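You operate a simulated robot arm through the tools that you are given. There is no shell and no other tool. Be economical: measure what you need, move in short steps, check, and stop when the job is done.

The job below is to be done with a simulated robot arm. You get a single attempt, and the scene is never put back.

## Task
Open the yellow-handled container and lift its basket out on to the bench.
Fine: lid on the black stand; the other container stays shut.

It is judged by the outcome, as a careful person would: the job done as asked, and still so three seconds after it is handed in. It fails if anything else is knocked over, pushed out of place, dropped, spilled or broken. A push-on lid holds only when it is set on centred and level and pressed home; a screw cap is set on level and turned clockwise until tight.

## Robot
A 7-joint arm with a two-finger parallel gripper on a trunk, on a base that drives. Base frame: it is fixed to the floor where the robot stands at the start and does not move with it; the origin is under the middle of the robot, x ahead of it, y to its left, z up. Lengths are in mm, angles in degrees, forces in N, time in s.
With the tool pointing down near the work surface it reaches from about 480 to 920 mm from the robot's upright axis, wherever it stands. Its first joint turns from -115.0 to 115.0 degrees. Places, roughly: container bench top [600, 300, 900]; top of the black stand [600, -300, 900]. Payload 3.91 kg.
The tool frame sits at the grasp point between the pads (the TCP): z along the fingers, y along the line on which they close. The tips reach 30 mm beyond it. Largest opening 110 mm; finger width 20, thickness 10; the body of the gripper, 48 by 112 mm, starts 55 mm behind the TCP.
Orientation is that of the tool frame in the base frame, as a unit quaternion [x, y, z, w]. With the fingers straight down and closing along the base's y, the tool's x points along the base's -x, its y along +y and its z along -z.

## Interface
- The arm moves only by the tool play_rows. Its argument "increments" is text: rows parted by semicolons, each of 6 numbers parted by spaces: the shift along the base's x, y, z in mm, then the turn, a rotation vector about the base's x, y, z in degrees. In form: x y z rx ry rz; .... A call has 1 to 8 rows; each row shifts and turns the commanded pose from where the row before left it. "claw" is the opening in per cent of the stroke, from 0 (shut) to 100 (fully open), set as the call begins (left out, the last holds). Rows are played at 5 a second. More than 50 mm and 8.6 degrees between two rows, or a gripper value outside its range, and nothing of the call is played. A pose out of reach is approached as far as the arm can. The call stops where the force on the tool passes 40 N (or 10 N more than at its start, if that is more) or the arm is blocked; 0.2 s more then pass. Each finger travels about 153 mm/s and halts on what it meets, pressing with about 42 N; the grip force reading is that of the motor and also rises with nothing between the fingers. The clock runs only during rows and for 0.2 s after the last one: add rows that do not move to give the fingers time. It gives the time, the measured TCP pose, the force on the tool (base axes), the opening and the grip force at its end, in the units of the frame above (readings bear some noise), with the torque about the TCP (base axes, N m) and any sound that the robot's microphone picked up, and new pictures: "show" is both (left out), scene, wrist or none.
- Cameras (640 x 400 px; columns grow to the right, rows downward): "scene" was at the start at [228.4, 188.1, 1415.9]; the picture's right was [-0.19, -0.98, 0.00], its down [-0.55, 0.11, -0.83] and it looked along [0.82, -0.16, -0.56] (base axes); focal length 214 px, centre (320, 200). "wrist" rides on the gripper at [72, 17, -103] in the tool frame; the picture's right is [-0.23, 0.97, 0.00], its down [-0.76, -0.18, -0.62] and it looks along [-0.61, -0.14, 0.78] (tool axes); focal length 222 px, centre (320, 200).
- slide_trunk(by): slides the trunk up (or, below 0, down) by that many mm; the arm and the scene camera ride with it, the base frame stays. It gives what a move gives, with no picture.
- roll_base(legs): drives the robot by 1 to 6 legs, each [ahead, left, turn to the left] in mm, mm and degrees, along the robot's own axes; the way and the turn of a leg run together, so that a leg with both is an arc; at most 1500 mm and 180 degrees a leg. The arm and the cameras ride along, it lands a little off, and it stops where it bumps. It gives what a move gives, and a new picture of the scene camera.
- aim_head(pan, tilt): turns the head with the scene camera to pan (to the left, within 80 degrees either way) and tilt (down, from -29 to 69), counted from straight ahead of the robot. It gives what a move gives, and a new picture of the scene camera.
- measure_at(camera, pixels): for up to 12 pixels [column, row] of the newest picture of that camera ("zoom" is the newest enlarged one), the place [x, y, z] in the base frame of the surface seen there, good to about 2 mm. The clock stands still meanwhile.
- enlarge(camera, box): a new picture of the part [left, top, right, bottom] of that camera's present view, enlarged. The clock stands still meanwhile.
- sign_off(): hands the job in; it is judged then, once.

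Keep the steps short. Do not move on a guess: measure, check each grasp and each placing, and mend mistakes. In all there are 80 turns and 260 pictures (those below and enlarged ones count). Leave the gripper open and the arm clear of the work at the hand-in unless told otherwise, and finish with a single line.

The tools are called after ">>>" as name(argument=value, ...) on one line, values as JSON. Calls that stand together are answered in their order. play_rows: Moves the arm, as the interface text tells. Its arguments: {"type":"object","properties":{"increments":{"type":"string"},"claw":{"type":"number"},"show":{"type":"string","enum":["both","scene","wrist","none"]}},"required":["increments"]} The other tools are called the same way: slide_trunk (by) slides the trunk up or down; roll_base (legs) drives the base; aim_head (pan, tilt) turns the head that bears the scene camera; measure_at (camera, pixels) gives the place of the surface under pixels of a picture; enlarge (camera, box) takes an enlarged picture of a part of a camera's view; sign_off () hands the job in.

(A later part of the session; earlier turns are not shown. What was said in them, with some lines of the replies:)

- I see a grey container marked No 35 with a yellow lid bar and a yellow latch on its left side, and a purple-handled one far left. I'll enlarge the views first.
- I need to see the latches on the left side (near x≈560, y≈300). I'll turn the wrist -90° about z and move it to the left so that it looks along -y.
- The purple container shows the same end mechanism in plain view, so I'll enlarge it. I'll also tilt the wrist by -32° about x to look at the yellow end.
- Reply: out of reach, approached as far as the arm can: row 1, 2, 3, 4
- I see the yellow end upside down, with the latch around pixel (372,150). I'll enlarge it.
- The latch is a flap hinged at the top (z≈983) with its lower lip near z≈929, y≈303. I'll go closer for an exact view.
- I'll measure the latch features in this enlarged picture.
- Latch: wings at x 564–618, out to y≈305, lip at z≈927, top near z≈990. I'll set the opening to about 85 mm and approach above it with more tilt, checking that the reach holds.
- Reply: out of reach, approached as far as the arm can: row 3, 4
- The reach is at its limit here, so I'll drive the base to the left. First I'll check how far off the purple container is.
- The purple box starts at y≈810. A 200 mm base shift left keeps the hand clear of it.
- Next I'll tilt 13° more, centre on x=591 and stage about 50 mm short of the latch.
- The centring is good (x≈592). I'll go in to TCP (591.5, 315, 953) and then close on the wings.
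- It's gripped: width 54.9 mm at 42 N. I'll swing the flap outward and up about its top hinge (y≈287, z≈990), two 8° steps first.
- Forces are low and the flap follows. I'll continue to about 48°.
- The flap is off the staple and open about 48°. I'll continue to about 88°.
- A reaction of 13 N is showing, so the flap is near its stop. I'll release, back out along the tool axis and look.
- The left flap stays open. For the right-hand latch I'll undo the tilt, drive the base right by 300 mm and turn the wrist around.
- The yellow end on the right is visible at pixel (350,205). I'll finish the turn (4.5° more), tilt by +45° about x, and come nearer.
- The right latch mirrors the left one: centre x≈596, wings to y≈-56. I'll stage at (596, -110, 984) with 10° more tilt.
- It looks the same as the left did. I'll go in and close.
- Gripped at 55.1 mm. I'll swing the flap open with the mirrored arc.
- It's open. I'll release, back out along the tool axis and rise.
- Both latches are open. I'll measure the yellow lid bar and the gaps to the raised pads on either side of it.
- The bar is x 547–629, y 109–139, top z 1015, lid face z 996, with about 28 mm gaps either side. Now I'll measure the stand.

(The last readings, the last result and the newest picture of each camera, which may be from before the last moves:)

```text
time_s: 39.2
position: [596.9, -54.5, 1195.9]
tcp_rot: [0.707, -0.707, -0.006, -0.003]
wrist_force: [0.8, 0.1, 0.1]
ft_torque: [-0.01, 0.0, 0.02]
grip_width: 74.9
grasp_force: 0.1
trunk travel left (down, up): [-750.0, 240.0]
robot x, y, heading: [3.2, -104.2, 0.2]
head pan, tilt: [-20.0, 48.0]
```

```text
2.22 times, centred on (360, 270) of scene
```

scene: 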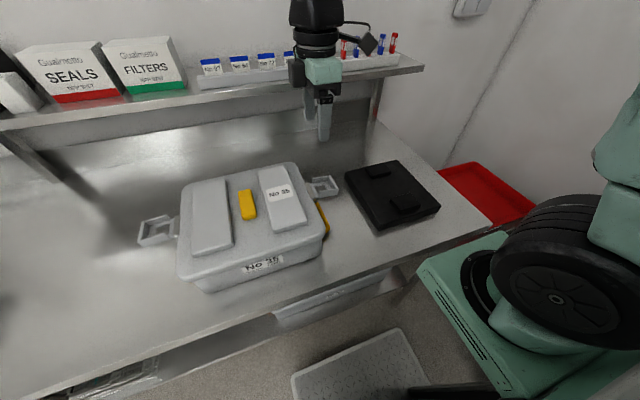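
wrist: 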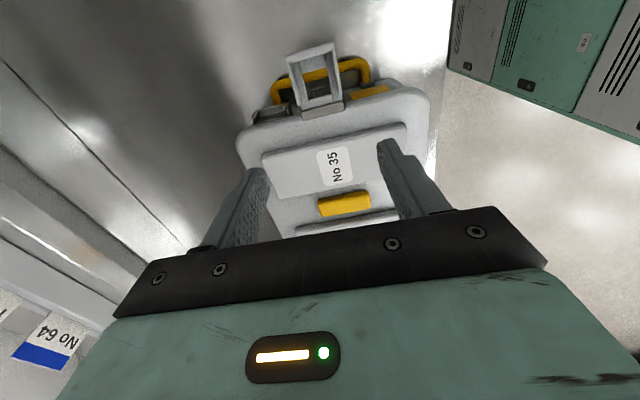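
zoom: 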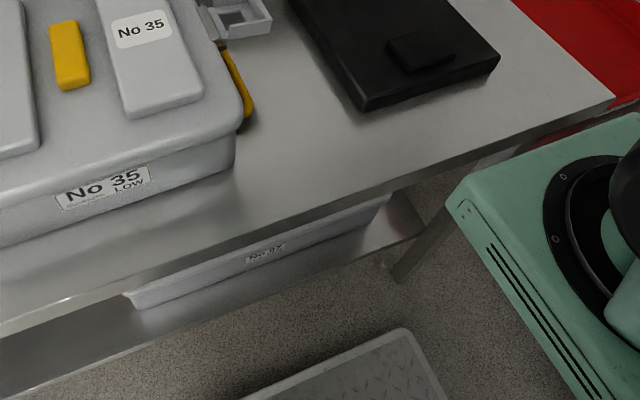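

>>> measure_at(camera="scene", pixels=[[347, 169], [396, 162], [438, 204], [380, 226], [368, 166], [389, 173], [378, 169], [390, 200], [422, 203], [407, 200], [392, 185], [460, 215]])

```text
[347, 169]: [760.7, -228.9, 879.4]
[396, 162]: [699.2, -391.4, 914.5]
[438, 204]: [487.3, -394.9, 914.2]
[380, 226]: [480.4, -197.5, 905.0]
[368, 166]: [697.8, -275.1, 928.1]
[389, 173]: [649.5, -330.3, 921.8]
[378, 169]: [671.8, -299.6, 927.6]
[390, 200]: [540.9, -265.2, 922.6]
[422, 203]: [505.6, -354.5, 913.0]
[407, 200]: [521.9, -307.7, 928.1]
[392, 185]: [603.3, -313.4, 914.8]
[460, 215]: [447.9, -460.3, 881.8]
```

Stand: x 485–705, y -395 to -200, with blocks topping at z 928 and centre about (598,-300). I'll turn the wrist back so the fingers close along y and hover above the bar at (588,124).

>>> play_rows(increments="-1 22 0 0 0 -8.5; -1 22 0 0 0 -8.5; -1 22 0 0 0 -8.5; -1 22 0 0 0 -8.5; -1 22 -10 0 0 -8.5; -1 22 -10 0 0 -8.5; -1 23 -15 0 0 -8.5; -1 23 -15 0 0 -8.5", claw=48, show="none")

>>> play_rows(increments="0 0 -20 0 0 -8.5; 0 0 -20 0 0 -8.5; 0 0 -15 0 0 -4.5; 0 0 0 0 0 0; 0 0 0 0 0 0")

```text
time_s: 41.0
position: [591.4, 124.4, 1145.3]
tcp_rot: [-0.19, 0.982, 0.004, 0.007]
wrist_force: [-0.3, -0.9, 0.5]
ft_torque: [0.0, -0.05, 0.02]
grip_width: 52.7
grasp_force: 0.1
trunk travel left (down, up): [-750.0, 240.0]
robot x, y, heading: [-0.0, -104.9, 0.2]
head pan, tilt: [-20.0, 48.0]
```

```text
time_s: 42.2
position: [588.5, 126.4, 1088.9]
tcp_rot: [-0.004, 1.0, 0.002, 0.008]
wrist_force: [-0.7, 0.1, -0.4]
ft_torque: [0.01, 0.03, 0.04]
grip_width: 52.8
grasp_force: 0.1
trunk travel left (down, up): [-750.0, 240.0]
robot x, y, heading: [0.8, -100.2, 0.0]
head pan, tilt: [-20.0, 48.0]
```

scene: 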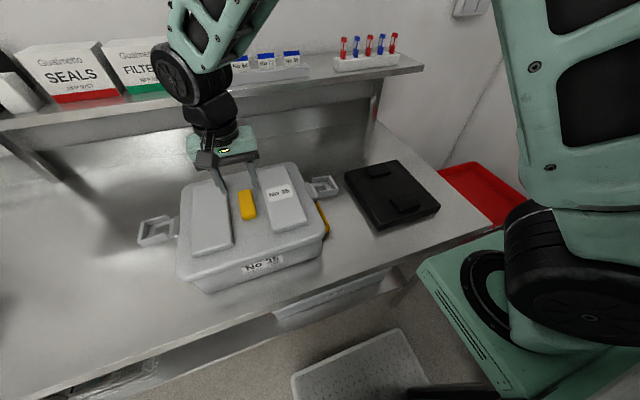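
wrist: 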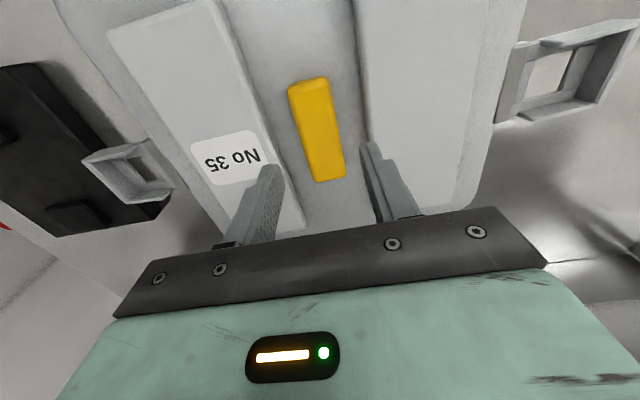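

The fingers straddle the bar. I'll correct the 0.9° tilt and descend to TCP z=1029 (tips at 999).

>>> play_rows(increments="0 -1 -20 0 0.9 0; 0 -1 -20 0 0 0; 0 0 -12 0 0 0; 0 0 -7.5 0 0 0; 0 0 0 0 0 0", show="wrist")

>>> play_rows(increments="0 0 0 0 0 0; 0 0 0 0 0 0; 0 0 0 0 0 0", claw=10, show="wrist")

```text
time_s: 43.4
position: [586.6, 123.7, 1029.3]
tcp_rot: [-0.004, 1.0, 0.003, 0.0]
wrist_force: [1.0, -0.1, 0.1]
ft_torque: [0.01, 0.01, 0.03]
grip_width: 52.7
grasp_force: 0.1
trunk travel left (down, up): [-750.0, 240.0]
robot x, y, heading: [-0.4, -104.2, -0.1]
head pan, tilt: [-20.0, 48.0]
```

wrist: 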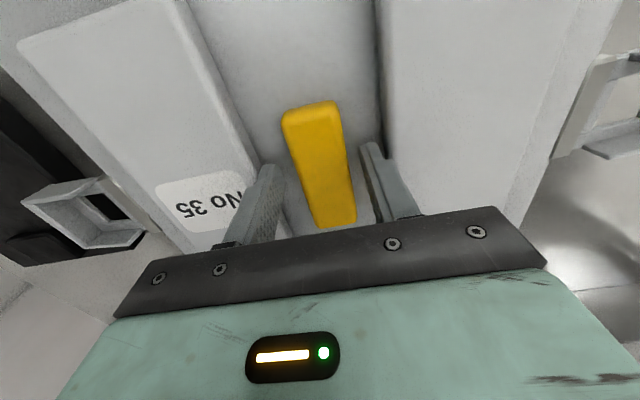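

```text
time_s: 44.2
position: [586.8, 123.9, 1029.7]
tcp_rot: [-0.005, 1.0, 0.003, -0.001]
wrist_force: [-0.2, 1.5, -0.4]
ft_torque: [-0.05, -0.5, 0.29]
grip_width: 33.8
grasp_force: 42.3
trunk travel left (down, up): [-750.0, 240.0]
robot x, y, heading: [-0.4, -102.5, 0.0]
head pan, tilt: [-20.0, 48.0]
```

wrist: 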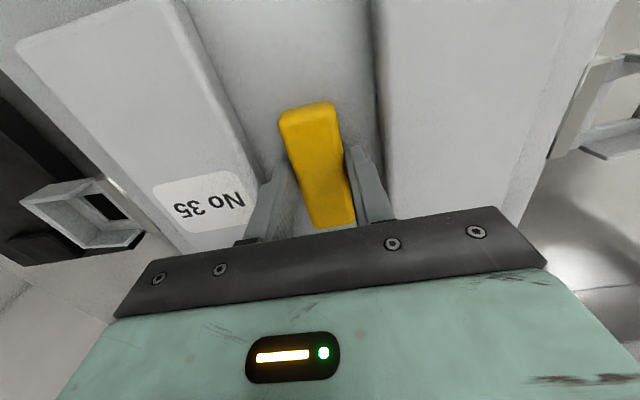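

The bar is gripped at 33.8 mm. I'll lift slowly by 20 mm and read the forces.

>>> play_rows(increments="0 0 4 0 0 0; 0 0 4 0 0 0; 0 0 6 0 0 0; 0 0 6 0 0 0; 0 0 0 0 0 0")

```text
time_s: 45.4
position: [588.3, 122.9, 1050.4]
tcp_rot: [-0.004, 1.0, 0.002, -0.001]
wrist_force: [1.1, 0.1, -7.2]
ft_torque: [0.0, 0.03, 0.0]
grip_width: 33.9
grasp_force: 41.6
trunk travel left (down, up): [-750.0, 240.0]
robot x, y, heading: [-1.4, -105.3, 0.2]
head pan, tilt: [-20.0, 48.0]
```

scene: 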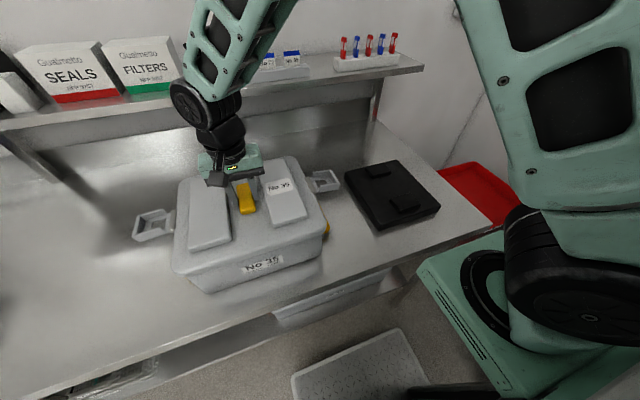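
wrist: 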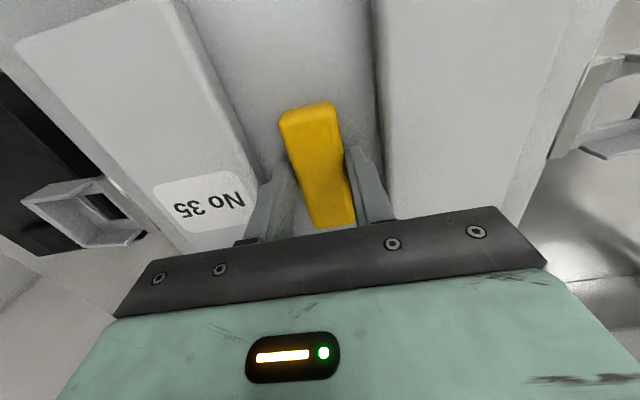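

The lid is free, level, and weighs about 7 N. I'll lift it 100 mm more.

>>> play_rows(increments="0 0 20 0 0 0; 0 0 30 0 0 0; 0 0 30 0 0 0; 0 0 20 0 0 0; 0 0 0 0 0 0", show="scene")

>>> enlarge(camera="scene", box=[130, 120, 350, 300])

```text
time_s: 46.6
position: [588.5, 125.0, 1149.9]
tcp_rot: [-0.005, 1.0, 0.002, -0.001]
wrist_force: [0.4, -0.4, -6.7]
ft_torque: [0.0, 0.06, 0.02]
grip_width: 33.8
grasp_force: 41.3
trunk travel left (down, up): [-750.0, 240.0]
robot x, y, heading: [0.6, -105.5, 0.1]
head pan, tilt: [-20.0, 48.0]
```

scene: 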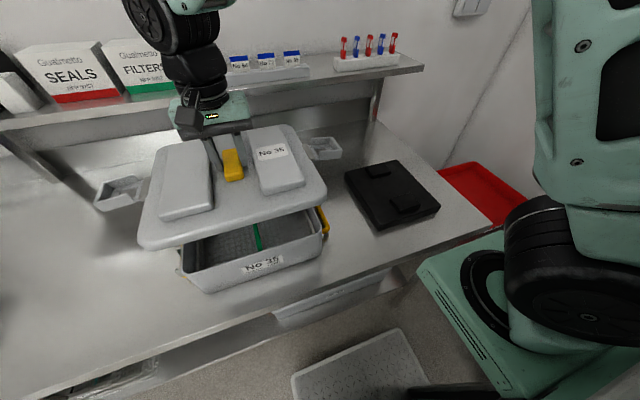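

```text
2.22 times, centred on (240, 210) of scene
```

zoom: 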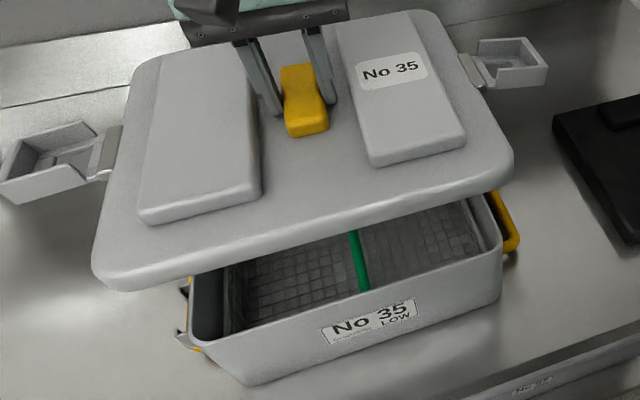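

The lid is off. I'll carry it level to above the stand at (598,-305).

>>> play_rows(increments="1 -45 0 0 0 0; 1 -50 0 0 0 0; 1 -50 0 0 0 0; 1 -50 0 0 0 0; 1 -50 0 0 0 0; 1 -50 0 0 0 0; 2 -50 0 0 0 0; 2 -45 0 0 0 0", show="none")

>>> play_rows(increments="0 -38 -20 0 0 0; 0 0 -40 0 0 0; 0 0 -40 0 0 0; 0 0 -20 0 0 0; 0 0 0 0 0 0; 0 0 0 0 0 0")

```text
time_s: 48.4
position: [595.5, -267.5, 1156.4]
tcp_rot: [-0.005, 1.0, 0.003, 0.0]
wrist_force: [0.0, 1.0, -6.6]
ft_torque: [0.01, 0.05, 0.0]
grip_width: 33.4
grasp_force: 41.6
trunk travel left (down, up): [-750.0, 240.0]
robot x, y, heading: [-2.8, -106.2, -0.0]
head pan, tilt: [-20.0, 48.0]
```

```text
time_s: 49.8
position: [598.2, -306.6, 1028.7]
tcp_rot: [-0.004, 1.0, 0.002, -0.002]
wrist_force: [0.2, 0.1, -8.3]
ft_torque: [-0.01, 0.04, -0.02]
grip_width: 33.5
grasp_force: 41.9
trunk travel left (down, up): [-750.0, 240.0]
robot x, y, heading: [-2.8, -104.4, 0.1]
head pan, tilt: [-20.0, 48.0]
```

scene: 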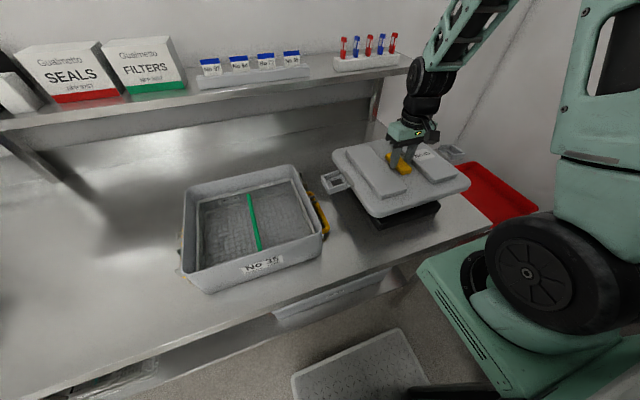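
wrist: 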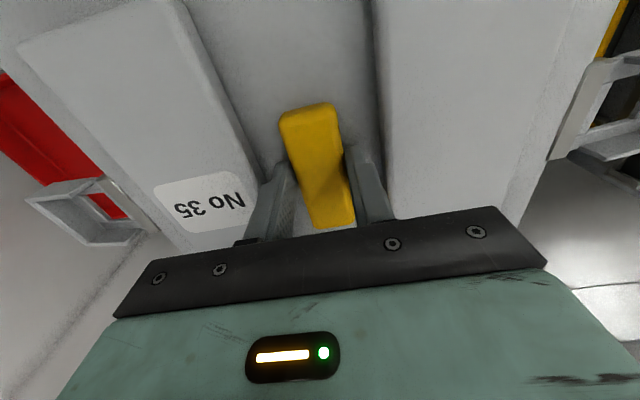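

The lid is aligned over the stand. I'll check the gap between the lid's left latch (near pixel (325,183)) and the container before lowering.

>>> measure_at(camera="scene", pixels=[[324, 180], [330, 192], [345, 172], [322, 215], [312, 200], [375, 213], [335, 155], [470, 185]])

```text
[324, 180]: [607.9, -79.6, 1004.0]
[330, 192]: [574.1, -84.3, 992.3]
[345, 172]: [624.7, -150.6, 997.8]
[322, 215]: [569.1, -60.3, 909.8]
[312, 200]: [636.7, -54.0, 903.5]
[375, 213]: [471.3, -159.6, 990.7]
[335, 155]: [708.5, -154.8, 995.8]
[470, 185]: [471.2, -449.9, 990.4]
```

A 20 mm gap is enough. I'll lower to about 978, then creep down.

>>> play_rows(increments="0 0 -25 0 0 0; 0 0 -15 0 0 0; 0 0 -10 0 0 0; 0 0 0 0 0 0", show="none")

>>> play_rows(increments="0 0 -3 0 0 0; 0 0 -3 0 0 0; 0 0 -3 0 0 0; 0 0 0 0 0 0", show="scene")

```text
time_s: 50.8
position: [599.1, -302.7, 979.4]
tcp_rot: [-0.004, 1.0, 0.002, 0.0]
wrist_force: [0.4, 0.7, -5.7]
ft_torque: [0.0, 0.02, 0.01]
grip_width: 33.7
grasp_force: 41.9
trunk travel left (down, up): [-750.0, 240.0]
robot x, y, heading: [-3.1, -103.6, -0.0]
head pan, tilt: [-20.0, 48.0]
```

```text
time_s: 51.8
position: [598.8, -304.7, 969.2]
tcp_rot: [-0.004, 1.0, 0.002, -0.001]
wrist_force: [0.6, 0.2, -7.8]
ft_torque: [0.03, 0.08, 0.0]
grip_width: 33.9
grasp_force: 41.9
trunk travel left (down, up): [-750.0, 240.0]
robot x, y, heading: [2.2, -102.2, 0.1]
head pan, tilt: [-20.0, 48.0]
```

scene: 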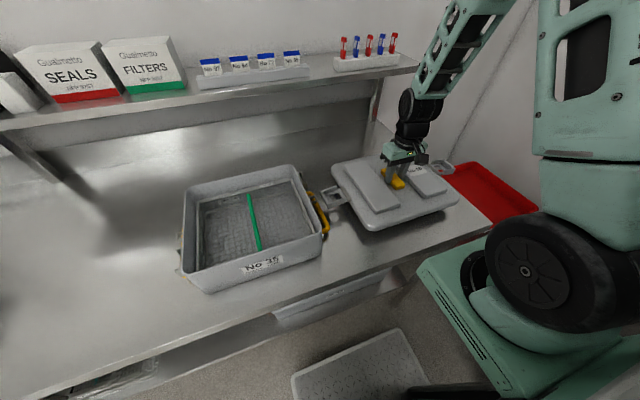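

Still hanging free (-7.8 N). I'll creep on in 2 mm steps.

>>> play_rows(increments="0 0 -2 0 0 0; 0 0 -2 0 0 0; 0 0 -2 0 0 0; 0 0 0 0 0 0", show="none")

>>> play_rows(increments="0 0 -2 0 0 0; 0 0 0 0 0 0", show="none")

```text
time_s: 52.8
position: [599.9, -304.0, 966.4]
tcp_rot: [-0.004, 1.0, 0.001, 0.002]
wrist_force: [3.1, 1.0, 26.9]
ft_torque: [-0.13, -0.13, 0.05]
grip_width: 33.9
grasp_force: 42.4
trunk travel left (down, up): [-750.0, 240.0]
robot x, y, heading: [0.3, -105.5, 0.1]
head pan, tilt: [-20.0, 48.0]
```

```text
time_s: 53.4
position: [598.0, -304.8, 963.9]
tcp_rot: [-0.005, 1.0, 0.001, 0.0]
wrist_force: [5.8, 3.1, 30.1]
ft_torque: [-0.62, 0.97, -0.09]
grip_width: 33.6
grasp_force: 42.1
trunk travel left (down, up): [-750.0, 240.0]
robot x, y, heading: [-0.4, -104.7, 0.0]
head pan, tilt: [-20.0, 48.0]
```

It's seated, with 30 N upward. I'll ease up 3 mm, open, and rise.

>>> play_rows(increments="0 0 2 0 0 0; 0 0 1 0 0 0; 0 0 0 0 0 0", show="none")

>>> play_rows(increments="0 0 0 0 0 0; 0 0 0 0 0 0; 0 0 15 0 0 0; 0 0 25 0 0 0; 0 0 40 0 0 0; 0 0 45 0 0 0; 0 0 45 0 0 0", claw=46)

```text
time_s: 54.2
position: [597.8, -305.6, 963.8]
tcp_rot: [-0.004, 1.0, 0.002, -0.002]
wrist_force: [0.4, 0.9, -5.5]
ft_torque: [-0.01, -0.15, 0.1]
grip_width: 33.6
grasp_force: 41.9
trunk travel left (down, up): [-750.0, 240.0]
robot x, y, heading: [0.7, -104.5, 0.2]
head pan, tilt: [-20.0, 48.0]
```

```text
time_s: 55.8
position: [599.6, -305.2, 1136.1]
tcp_rot: [-0.004, 1.0, 0.002, -0.001]
wrist_force: [-0.5, -0.2, 0.7]
ft_torque: [0.03, 0.04, 0.02]
grip_width: 50.5
grasp_force: 0.0
trunk travel left (down, up): [-750.0, 240.0]
robot x, y, heading: [3.8, -102.7, 0.2]
head pan, tilt: [-20.0, 48.0]
```

scene: 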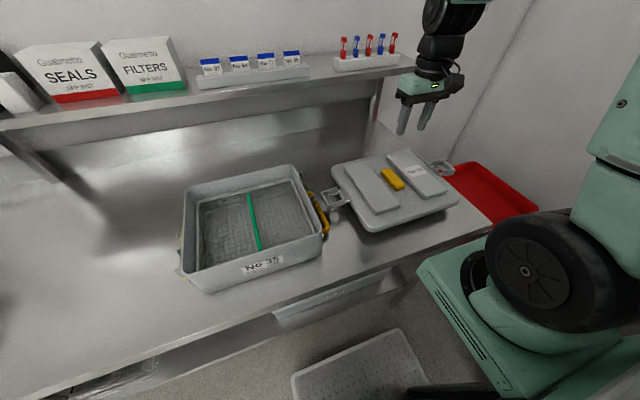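
wrist: 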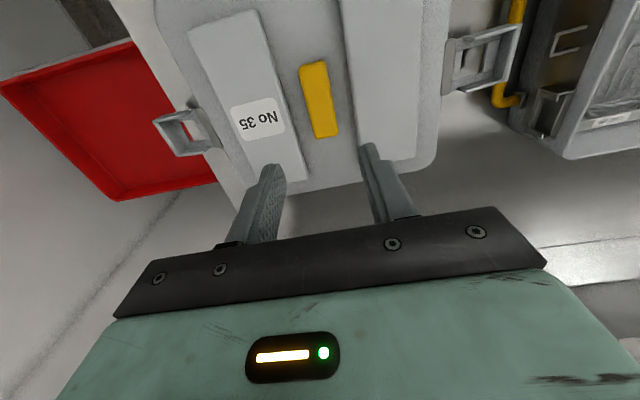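

The lid is resting on the stand. Next I'll look into the container: head to pan 5, with the arm moved above the basket.

>>> play_rows(increments="0 45 10 0 0 0; 0 50 20 0 0 0; 0 50 20 0 0 0; 0 50 10 0 0 0; 0 50 0 0 0 0; 0 50 0 0 0 0; 0 50 0 0 0 0; 0 40 0 0 0 0", show="wrist")

>>> aim_head(pan=0, tilt=50)

>>> enlarge(camera="wrist", box=[150, 0, 450, 220])

```text
refused: row 2 steps farther than a row can; nothing moved
```

```text
time_s: 56.6
position: [599.0, -303.7, 1135.0]
tcp_rot: [-0.005, 1.0, 0.003, 0.0]
wrist_force: [1.0, -0.3, -0.5]
ft_torque: [-0.02, 0.0, 0.0]
grip_width: 50.5
grasp_force: 0.0
trunk travel left (down, up): [-750.0, 240.0]
robot x, y, heading: [0.8, -102.2, 0.0]
head pan, tilt: [0.0, 50.0]
```

scene: 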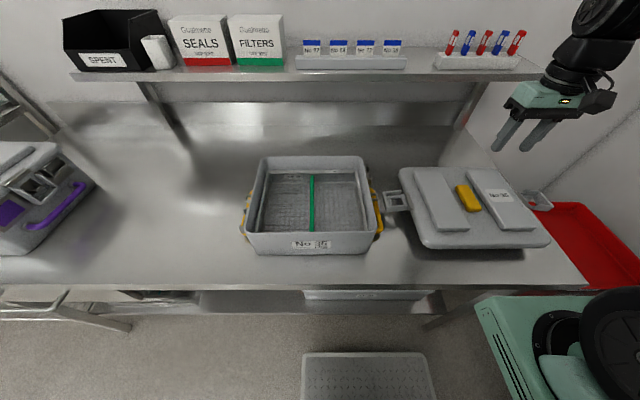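

```text
1.82 times, centred on (300, 110) of wrist
```

zoom: 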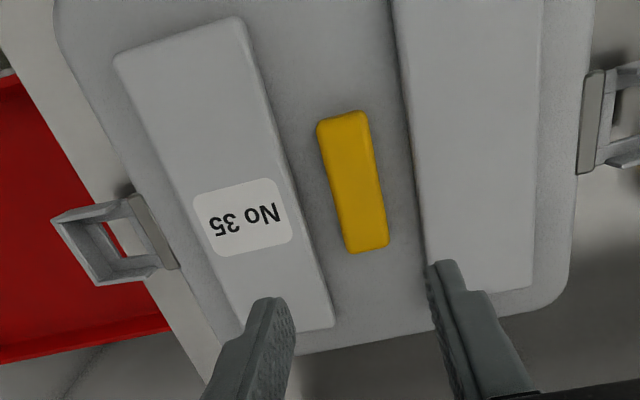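

A step was too long. I'll redo it with shorter rows, and look at the basket and the lid's levelness with the scene camera.

>>> measure_at(camera="scene", pixels=[[410, 180], [420, 238], [485, 178], [530, 235], [465, 230], [455, 175]])

>>> enlarge(camera="scene", box=[230, 145, 400, 265])

>>> play_rows(increments="0 40 15 0 0 0; 0 45 15 0 0 0; 0 45 15 0 0 0; 0 45 15 0 0 0; 0 49 0 0 0 0; 0 49 0 0 0 0; 0 49 0 0 0 0; 0 49 0 0 0 0", show="wrist")

```text
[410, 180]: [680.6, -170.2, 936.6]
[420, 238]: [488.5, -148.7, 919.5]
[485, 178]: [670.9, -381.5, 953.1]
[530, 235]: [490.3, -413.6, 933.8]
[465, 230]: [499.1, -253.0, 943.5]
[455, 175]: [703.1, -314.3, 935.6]
```

```text
3.33 times, centred on (315, 205) of scene
```

zoom: 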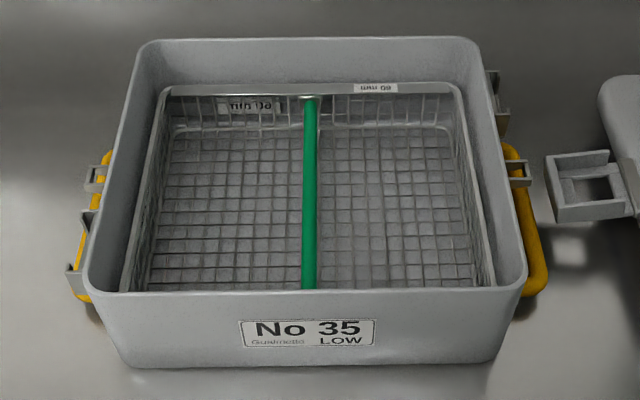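

```text
time_s: 58.4
position: [596.7, 63.0, 1196.2]
tcp_rot: [-0.005, 1.0, 0.003, 0.0]
wrist_force: [0.0, 0.6, 0.2]
ft_torque: [0.01, -0.03, -0.01]
grip_width: 50.3
grasp_force: 0.0
trunk travel left (down, up): [-750.0, 240.0]
robot x, y, heading: [-1.4, -103.1, 0.1]
head pan, tilt: [0.0, 50.0]
```

wrist: 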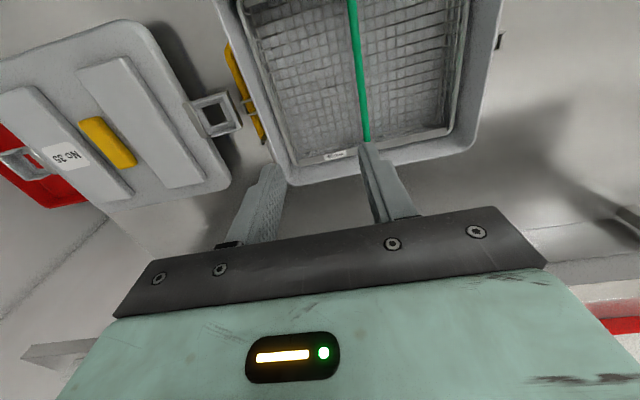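

The lid lies level. The basket has a green bar across the middle along x. I'll measure it and the basket rim.

>>> play_rows(increments="-20 20 0 0 0 0; -25 20 0 0 0 0; -25 20 0 0 0 0; -20 0 0 0 0 0; 0 0 0 0 0 0")

>>> enlarge(camera="wrist", box=[180, 0, 460, 200])

>>> measure_at(camera="wrist", pixels=[[330, 60], [330, 90], [330, 120]])

```text
time_s: 59.6
position: [505.7, 123.7, 1195.8]
tcp_rot: [-0.005, 1.0, 0.002, -0.001]
wrist_force: [-0.6, 0.9, -0.1]
ft_torque: [0.01, 0.03, -0.01]
grip_width: 50.4
grasp_force: 0.1
trunk travel left (down, up): [-750.0, 240.0]
robot x, y, heading: [-0.2, -100.8, 0.1]
head pan, tilt: [0.0, 50.0]
```

scene: 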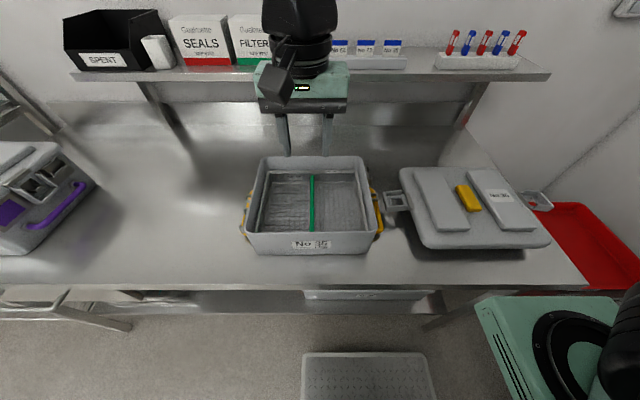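
wrist: 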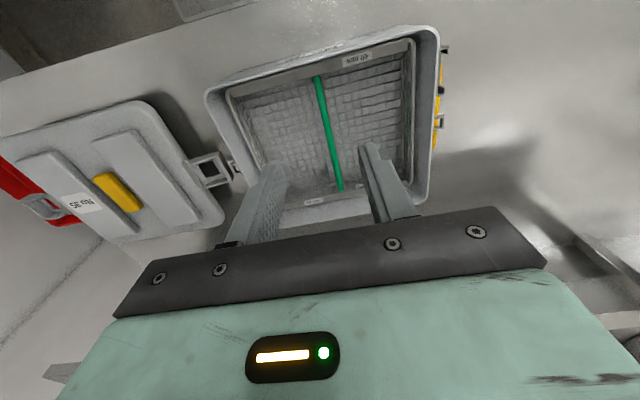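

```text
2.00 times, centred on (320, 100) of wrist
```

zoom: 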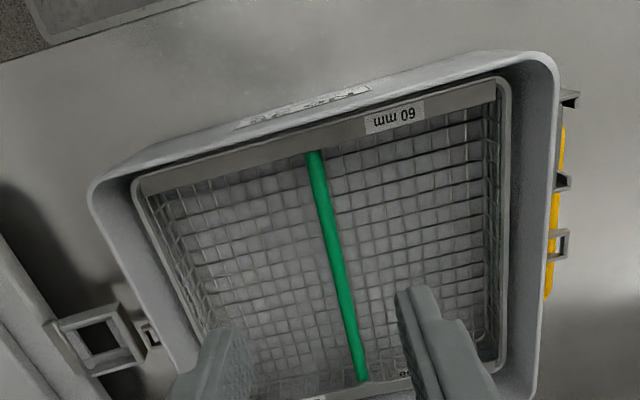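

```text
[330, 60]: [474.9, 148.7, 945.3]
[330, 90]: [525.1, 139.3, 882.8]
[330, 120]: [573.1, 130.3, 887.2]
```

>>> measure_at(camera="zoom", pixels=[[315, 160], [325, 205], [332, 235], [343, 290], [352, 330], [361, 374], [140, 185], [495, 82], [505, 230], [503, 355], [160, 240], [330, 140]])

>>> measure_at(camera="zoom", pixels=[[95, 195], [548, 60], [550, 250], [300, 220], [400, 250], [300, 300], [250, 310], [420, 180], [200, 220], [530, 390]])

```text
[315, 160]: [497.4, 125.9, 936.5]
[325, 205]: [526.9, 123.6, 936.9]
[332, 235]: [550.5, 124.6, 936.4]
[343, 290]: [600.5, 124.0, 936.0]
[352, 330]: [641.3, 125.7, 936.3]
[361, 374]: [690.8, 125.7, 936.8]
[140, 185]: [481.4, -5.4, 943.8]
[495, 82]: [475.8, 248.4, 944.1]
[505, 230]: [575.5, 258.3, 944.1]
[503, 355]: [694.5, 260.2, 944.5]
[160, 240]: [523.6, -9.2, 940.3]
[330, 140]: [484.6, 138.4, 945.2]
```

```text
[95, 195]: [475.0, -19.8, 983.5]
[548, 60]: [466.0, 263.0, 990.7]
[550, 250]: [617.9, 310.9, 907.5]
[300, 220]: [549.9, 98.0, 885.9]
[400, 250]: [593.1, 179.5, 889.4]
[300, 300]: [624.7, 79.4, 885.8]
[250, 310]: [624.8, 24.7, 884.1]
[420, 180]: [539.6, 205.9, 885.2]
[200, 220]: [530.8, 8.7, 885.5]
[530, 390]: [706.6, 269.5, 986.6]
```

Green bar: y≈124.5, top z 936.5, centre x≈590. Basket rim z 944, floor z 886, footprint about 228×270 mm, and empty. The free bench spot is around (595, 555). I'll shift the base left 300 mm so both places are within reach.

>>> roll_base(legs=[[0, 300, 0]])

>>> measure_at(camera="scene", pixels=[[150, 200], [200, 200], [250, 200], [240, 270], [150, 270], [320, 200], [320, 160], [120, 190]])

>>> play_rows(increments="20 -45 0 0 0 0; 20 -45 0 0 0 0; 20 -45 0 0 0 0; 25 -40 0 0 0 0; 0 -40 -20 0 0 0; 0 -40 -20 0 0 0; 0 -40 -20 0 0 0; 0 0 0 0 0 0", claw=45)

```text
time_s: 61.6
position: [507.5, 422.6, 1195.2]
tcp_rot: [-0.002, 1.0, 0.002, 0.0]
wrist_force: [1.0, 0.7, 1.2]
ft_torque: [-0.01, 0.02, 0.02]
grip_width: 50.6
grasp_force: 0.0
trunk travel left (down, up): [-750.0, 240.0]
robot x, y, heading: [1.5, 198.3, -0.5]
head pan, tilt: [0.0, 50.0]
```

scene: 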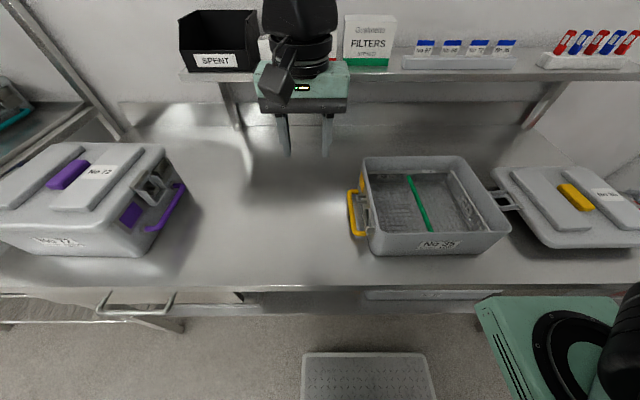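

```text
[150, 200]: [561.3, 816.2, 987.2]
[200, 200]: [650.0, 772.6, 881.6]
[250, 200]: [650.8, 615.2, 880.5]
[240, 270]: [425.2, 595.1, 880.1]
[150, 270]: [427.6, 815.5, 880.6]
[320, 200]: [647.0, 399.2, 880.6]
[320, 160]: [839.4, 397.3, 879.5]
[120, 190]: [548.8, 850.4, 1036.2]
```

```text
time_s: 63.4
position: [590.8, 127.8, 1137.1]
tcp_rot: [-0.001, 1.0, 0.002, 0.001]
wrist_force: [0.6, 0.0, -0.4]
ft_torque: [0.01, 0.02, -0.01]
grip_width: 49.2
grasp_force: 0.0
trunk travel left (down, up): [-750.0, 240.0]
robot x, y, heading: [0.1, 199.9, -0.6]
head pan, tilt: [0.0, 50.0]
```

scene: 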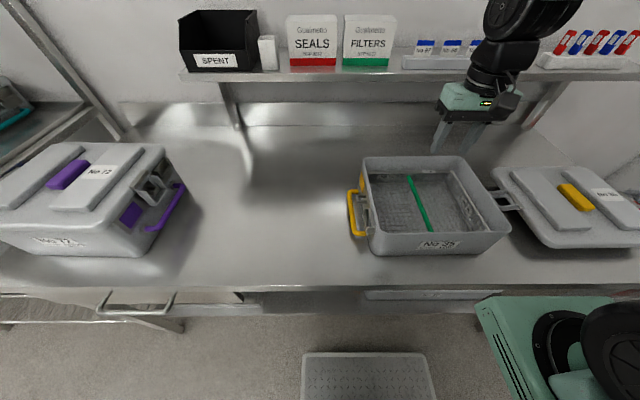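
wrist: 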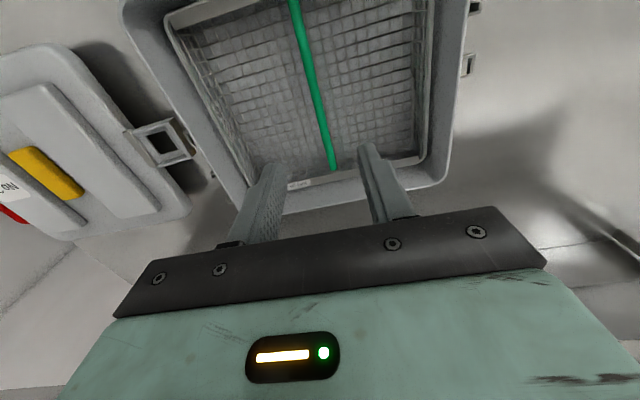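

The fingers are aligned over the bar. I'll descend to TCP z≈930 in stages.

>>> play_rows(increments="-1 -3 -45 0 0 0; 0 0 -45 0 0 0; 0 0 -45 0 0 0; 0 0 -30 0 0 0; 0 0 0 0 0 0", show="wrist")

>>> play_rows(increments="0 0 -20 0 0 0; 0 0 -20 0 0 0; 0 0 0 0 0 0", show="wrist")

```text
time_s: 64.6
position: [592.8, 123.8, 972.0]
tcp_rot: [-0.001, 1.0, 0.003, -0.001]
wrist_force: [0.6, 1.6, -0.5]
ft_torque: [0.02, -0.01, 0.02]
grip_width: 49.5
grasp_force: 0.0
trunk travel left (down, up): [-750.0, 240.0]
robot x, y, heading: [0.1, 196.9, -0.4]
head pan, tilt: [0.0, 50.0]
```

wrist: 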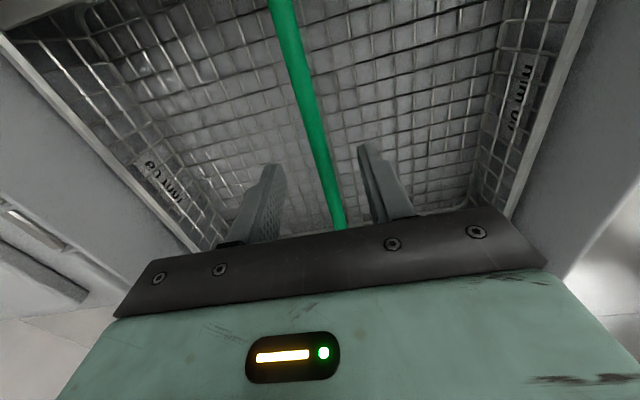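

```text
time_s: 65.4
position: [592.3, 124.1, 929.4]
tcp_rot: [-0.001, 1.0, 0.002, 0.0]
wrist_force: [0.0, -0.2, 0.5]
ft_torque: [0.02, 0.0, -0.03]
grip_width: 49.4
grasp_force: 0.1
trunk travel left (down, up): [-750.0, 240.0]
robot x, y, heading: [1.6, 199.1, -0.4]
head pan, tilt: [0.0, 50.0]
```

wrist: 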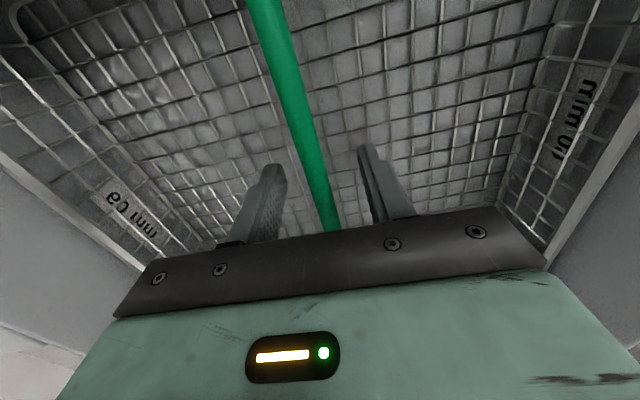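

The bar lies between the pads. I'll close, then lift 15 mm and read.

>>> play_rows(increments="0 0 0 0 0 0; 0 0 0 0 0 0; 0 0 0 0 0 0", claw=0, show="none")

>>> play_rows(increments="0 0 4 0 0 0; 0 0 5 0 0 0; 0 0 6 0 0 0; 0 0 0 0 0 0; 0 0 0 0 0 0")

```text
time_s: 66.2
position: [592.6, 124.0, 929.4]
tcp_rot: [-0.002, 1.0, 0.003, -0.001]
wrist_force: [-0.2, 0.7, 0.3]
ft_torque: [0.0, -0.11, 0.05]
grip_width: 11.1
grasp_force: 42.4
trunk travel left (down, up): [-750.0, 240.0]
robot x, y, heading: [1.8, 198.0, -0.5]
head pan, tilt: [0.0, 50.0]
```

```text
time_s: 67.4
position: [594.4, 124.4, 945.1]
tcp_rot: [-0.001, 1.0, 0.002, 0.0]
wrist_force: [1.2, 0.1, -3.5]
ft_torque: [0.01, -0.01, 0.04]
grip_width: 11.2
grasp_force: 42.2
trunk travel left (down, up): [-750.0, 240.0]
robot x, y, heading: [0.2, 201.5, -0.4]
head pan, tilt: [0.0, 50.0]
```

scene: 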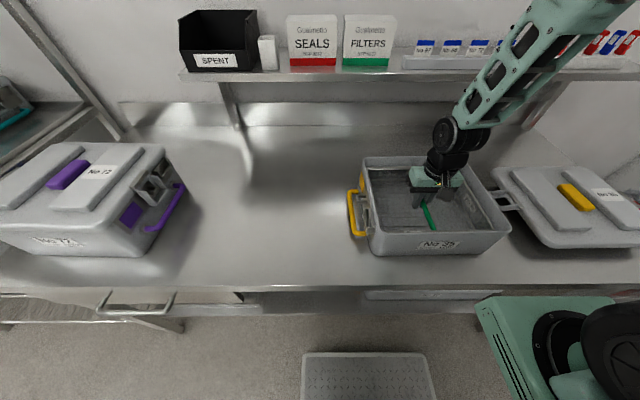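
wrist: 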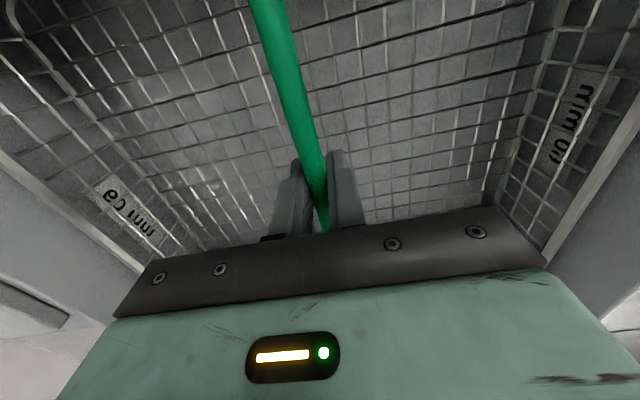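

The basket is hanging (3.5 N, width 11 mm). I'll lift it straight up 165 mm.

>>> play_rows(increments="0 0 15 0 0 0; 0 0 25 0 0 0; 0 0 30 0 0 0; 0 0 30 0 0 0; 0 0 30 0 0 0; 0 0 25 0 0 0; 0 0 15 0 0 0; 0 0 0 0 0 0")

```text
time_s: 69.2
position: [593.5, 123.3, 1115.7]
tcp_rot: [-0.001, 1.0, 0.002, 0.0]
wrist_force: [0.0, -1.1, -3.3]
ft_torque: [0.04, 0.03, -0.01]
grip_width: 11.2
grasp_force: 42.4
trunk travel left (down, up): [-750.0, 240.0]
robot x, y, heading: [1.4, 201.1, -0.6]
head pan, tilt: [0.0, 50.0]
```

scene: 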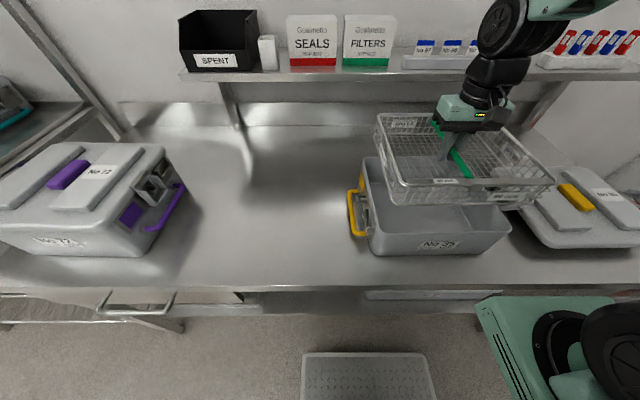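
wrist: 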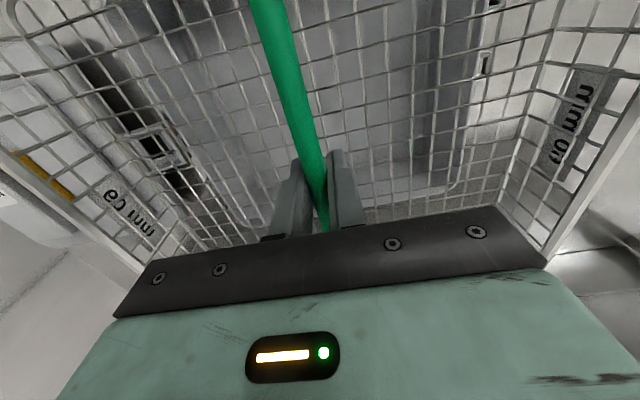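

It's out and level, with its bottom near z≈1070, well above the rim. I'll carry it left to y≈543.

>>> play_rows(increments="0 40 0 0 0 0; 0 48 0 0 0 0; 0 48 0 0 0 0; 0 48 0 0 0 0; 0 48 0 0 0 0; 0 48 0 0 0 0; 0 48 0 0 0 0; 0 48 0 0 0 0", show="none")

>>> play_rows(increments="0 40 0 0 0 0; 0 5 -25 0 0 0; 0 0 -30 0 0 0; 0 0 -30 0 0 0; 0 0 -30 0 0 0; 0 0 -30 0 0 0; 0 0 0 0 0 0; 0 0 0 0 0 0")

```text
time_s: 71.0
position: [592.7, 501.0, 1117.7]
tcp_rot: [0.0, 1.0, 0.003, 0.001]
wrist_force: [0.1, -0.7, -2.7]
ft_torque: [0.01, 0.03, -0.04]
grip_width: 11.2
grasp_force: 42.2
trunk travel left (down, up): [-750.0, 240.0]
robot x, y, heading: [-1.1, 198.0, -0.4]
head pan, tilt: [0.0, 50.0]
```

```text
time_s: 72.8
position: [594.3, 545.2, 969.8]
tcp_rot: [-0.001, 1.0, 0.003, 0.0]
wrist_force: [0.3, -0.3, -3.6]
ft_torque: [0.0, 0.01, -0.01]
grip_width: 10.9
grasp_force: 41.5
trunk travel left (down, up): [-750.0, 240.0]
robot x, y, heading: [6.2, 200.0, -0.5]
head pan, tilt: [0.0, 50.0]
```

scene: 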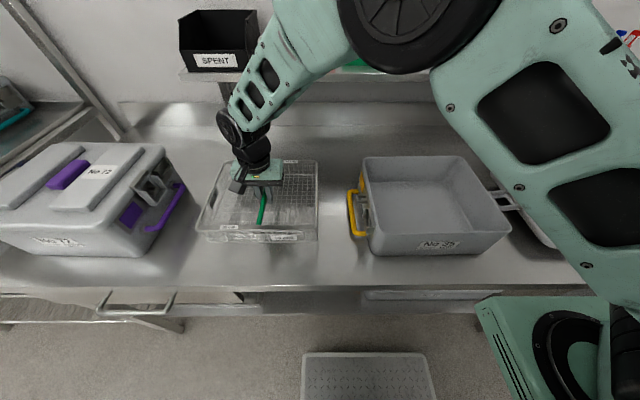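
wrist: 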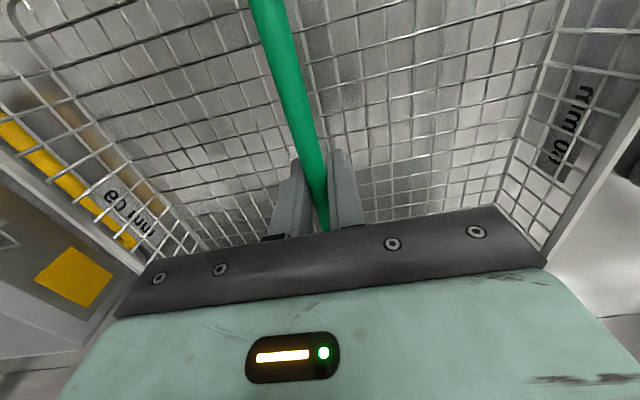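

It's over clear bench. I'll lower to about 935, then creep to contact (expected near z≈925).

>>> play_rows(increments="0 0 -20 0 0 0; 0 0 -12 0 0 0; 0 0 -4 0 0 0; 0 0 0 0 0 0", show="none")

>>> play_rows(increments="0 0 -2 0 0 0; 0 0 -2 0 0 0; 0 0 -2 0 0 0; 0 0 0 0 0 0", show="scene")

```text
time_s: 73.8
position: [592.3, 545.3, 934.0]
tcp_rot: [0.0, 1.0, 0.002, 0.0]
wrist_force: [0.4, 0.3, -3.2]
ft_torque: [0.01, 0.03, 0.03]
grip_width: 11.2
grasp_force: 42.3
trunk travel left (down, up): [-750.0, 240.0]
robot x, y, heading: [-1.7, 198.6, -0.2]
head pan, tilt: [0.0, 50.0]
```

```text
time_s: 74.8
position: [593.3, 545.5, 927.7]
tcp_rot: [-0.001, 1.0, 0.002, 0.0]
wrist_force: [0.2, 1.2, -3.5]
ft_torque: [0.02, 0.0, 0.01]
grip_width: 11.2
grasp_force: 41.9
trunk travel left (down, up): [-750.0, 240.0]
robot x, y, heading: [0.6, 202.3, -0.5]
head pan, tilt: [0.0, 50.0]
```

scene: 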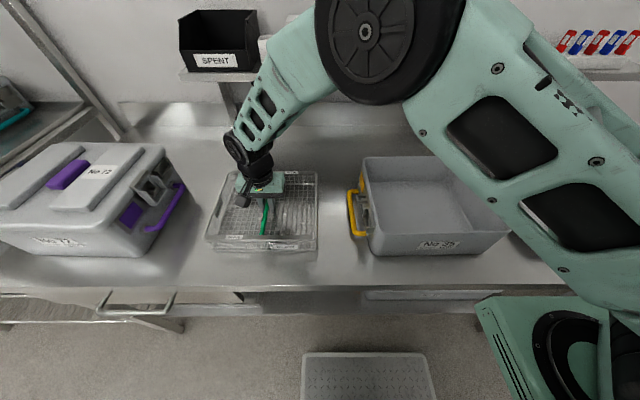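

>>> play_rows(increments="0 0 -1.5 0 0 0; 0 0 -1.5 0 0 0; 0 0 0 0 0 0", show="none")

```text
time_s: 75.6
position: [592.6, 546.6, 924.9]
tcp_rot: [-0.001, 1.0, 0.002, 0.0]
wrist_force: [0.1, 0.9, 0.0]
ft_torque: [0.01, 0.09, -0.02]
grip_width: 11.2
grasp_force: 42.6
trunk travel left (down, up): [-750.0, 240.0]
robot x, y, heading: [-3.2, 198.4, -0.5]
head pan, tilt: [0.0, 50.0]
```

The load has gone to zero, so the basket is resting on the bench. I'll open a little and rise straight up.

>>> play_rows(increments="0 0 -0.5 0 0 0; 0 0 0 0 0 0; 0 0 0 0 0 0; 0 0 20 0 0 0; 0 0 40 0 0 0; 0 0 45 0 0 0; 0 0 45 0 0 0; 0 0 45 0 0 0", claw=45, show="wrist")

>>> play_rows(increments="-10 -40 20 0 0 0; -10 -40 20 0 0 0; -10 -40 20 0 0 0; -10 -40 0 0 0 0; 0 -40 0 0 0 0; 0 0 0 0 0 0", claw=60)

```text
time_s: 77.4
position: [589.9, 546.2, 1117.3]
tcp_rot: [-0.001, 1.0, 0.002, -0.001]
wrist_force: [-1.0, -0.3, -0.6]
ft_torque: [-0.01, 0.02, 0.0]
grip_width: 49.5
grasp_force: 0.1
trunk travel left (down, up): [-750.0, 240.0]
robot x, y, heading: [-1.7, 196.9, -0.5]
head pan, tilt: [0.0, 50.0]
```

wrist: 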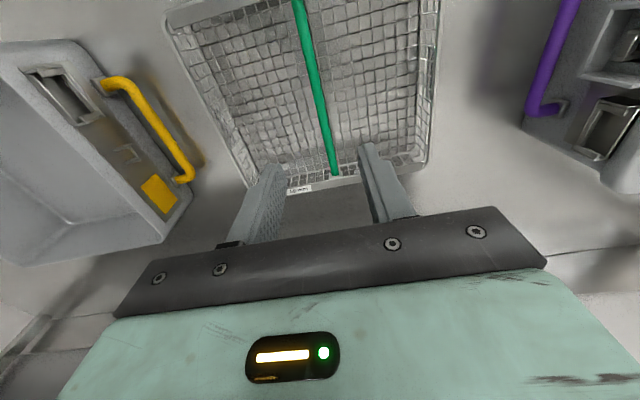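

```text
time_s: 78.8
position: [552.9, 346.3, 1179.1]
tcp_rot: [-0.001, 1.0, 0.002, 0.001]
wrist_force: [0.1, -0.4, -0.3]
ft_torque: [-0.02, -0.04, -0.01]
grip_width: 66.1
grasp_force: 0.0
trunk travel left (down, up): [-750.0, 240.0]
robot x, y, heading: [0.5, 198.6, -0.5]
head pan, tilt: [0.0, 50.0]
```

scene: 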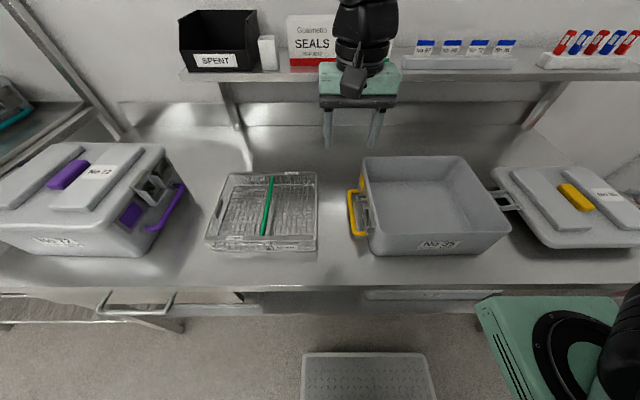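
wrist: 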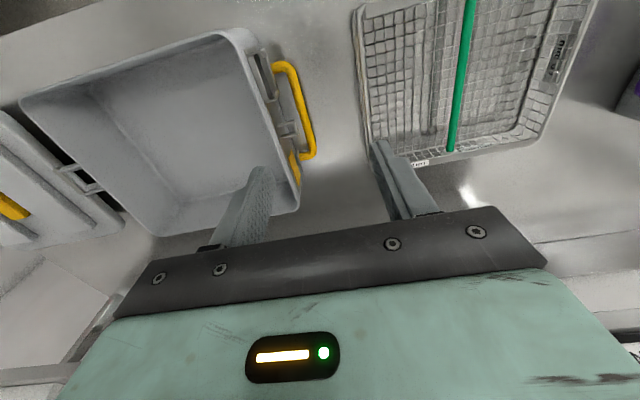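

The basket stands flat on the bench and the lid is on the stand. The purple container is untouched, and the arm is clear. I'll open the gripper fully and hand in.

>>> play_rows(increments="0 0 20 0 0 0; 0 0 0 0 0 0; 0 0 0 0 0 0", claw=100, show="scene")

>>> sign_off()

```text
time_s: 79.6
position: [554.2, 345.4, 1198.1]
tcp_rot: [-0.001, 1.0, 0.003, 0.0]
wrist_force: [0.1, 0.3, 0.4]
ft_torque: [0.04, 0.0, -0.01]
grip_width: 109.8
grasp_force: 0.0
trunk travel left (down, up): [-750.0, 240.0]
robot x, y, heading: [0.9, 201.3, -0.8]
head pan, tilt: [0.0, 50.0]
```

scene: 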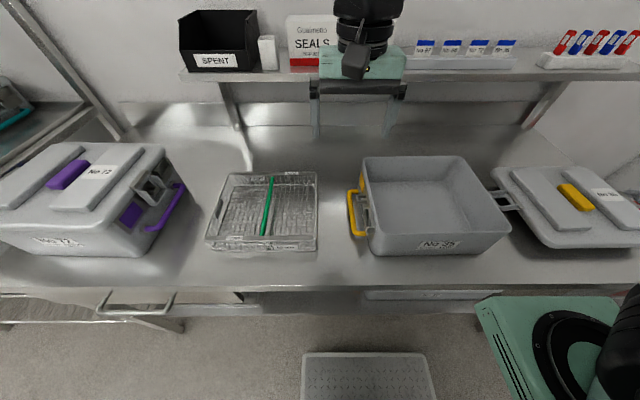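

```text
The job is handed in.
```

The yellow-handled container is open, its lid is on the black stand, its basket is on the bench, and the purple-handled container is still shut.
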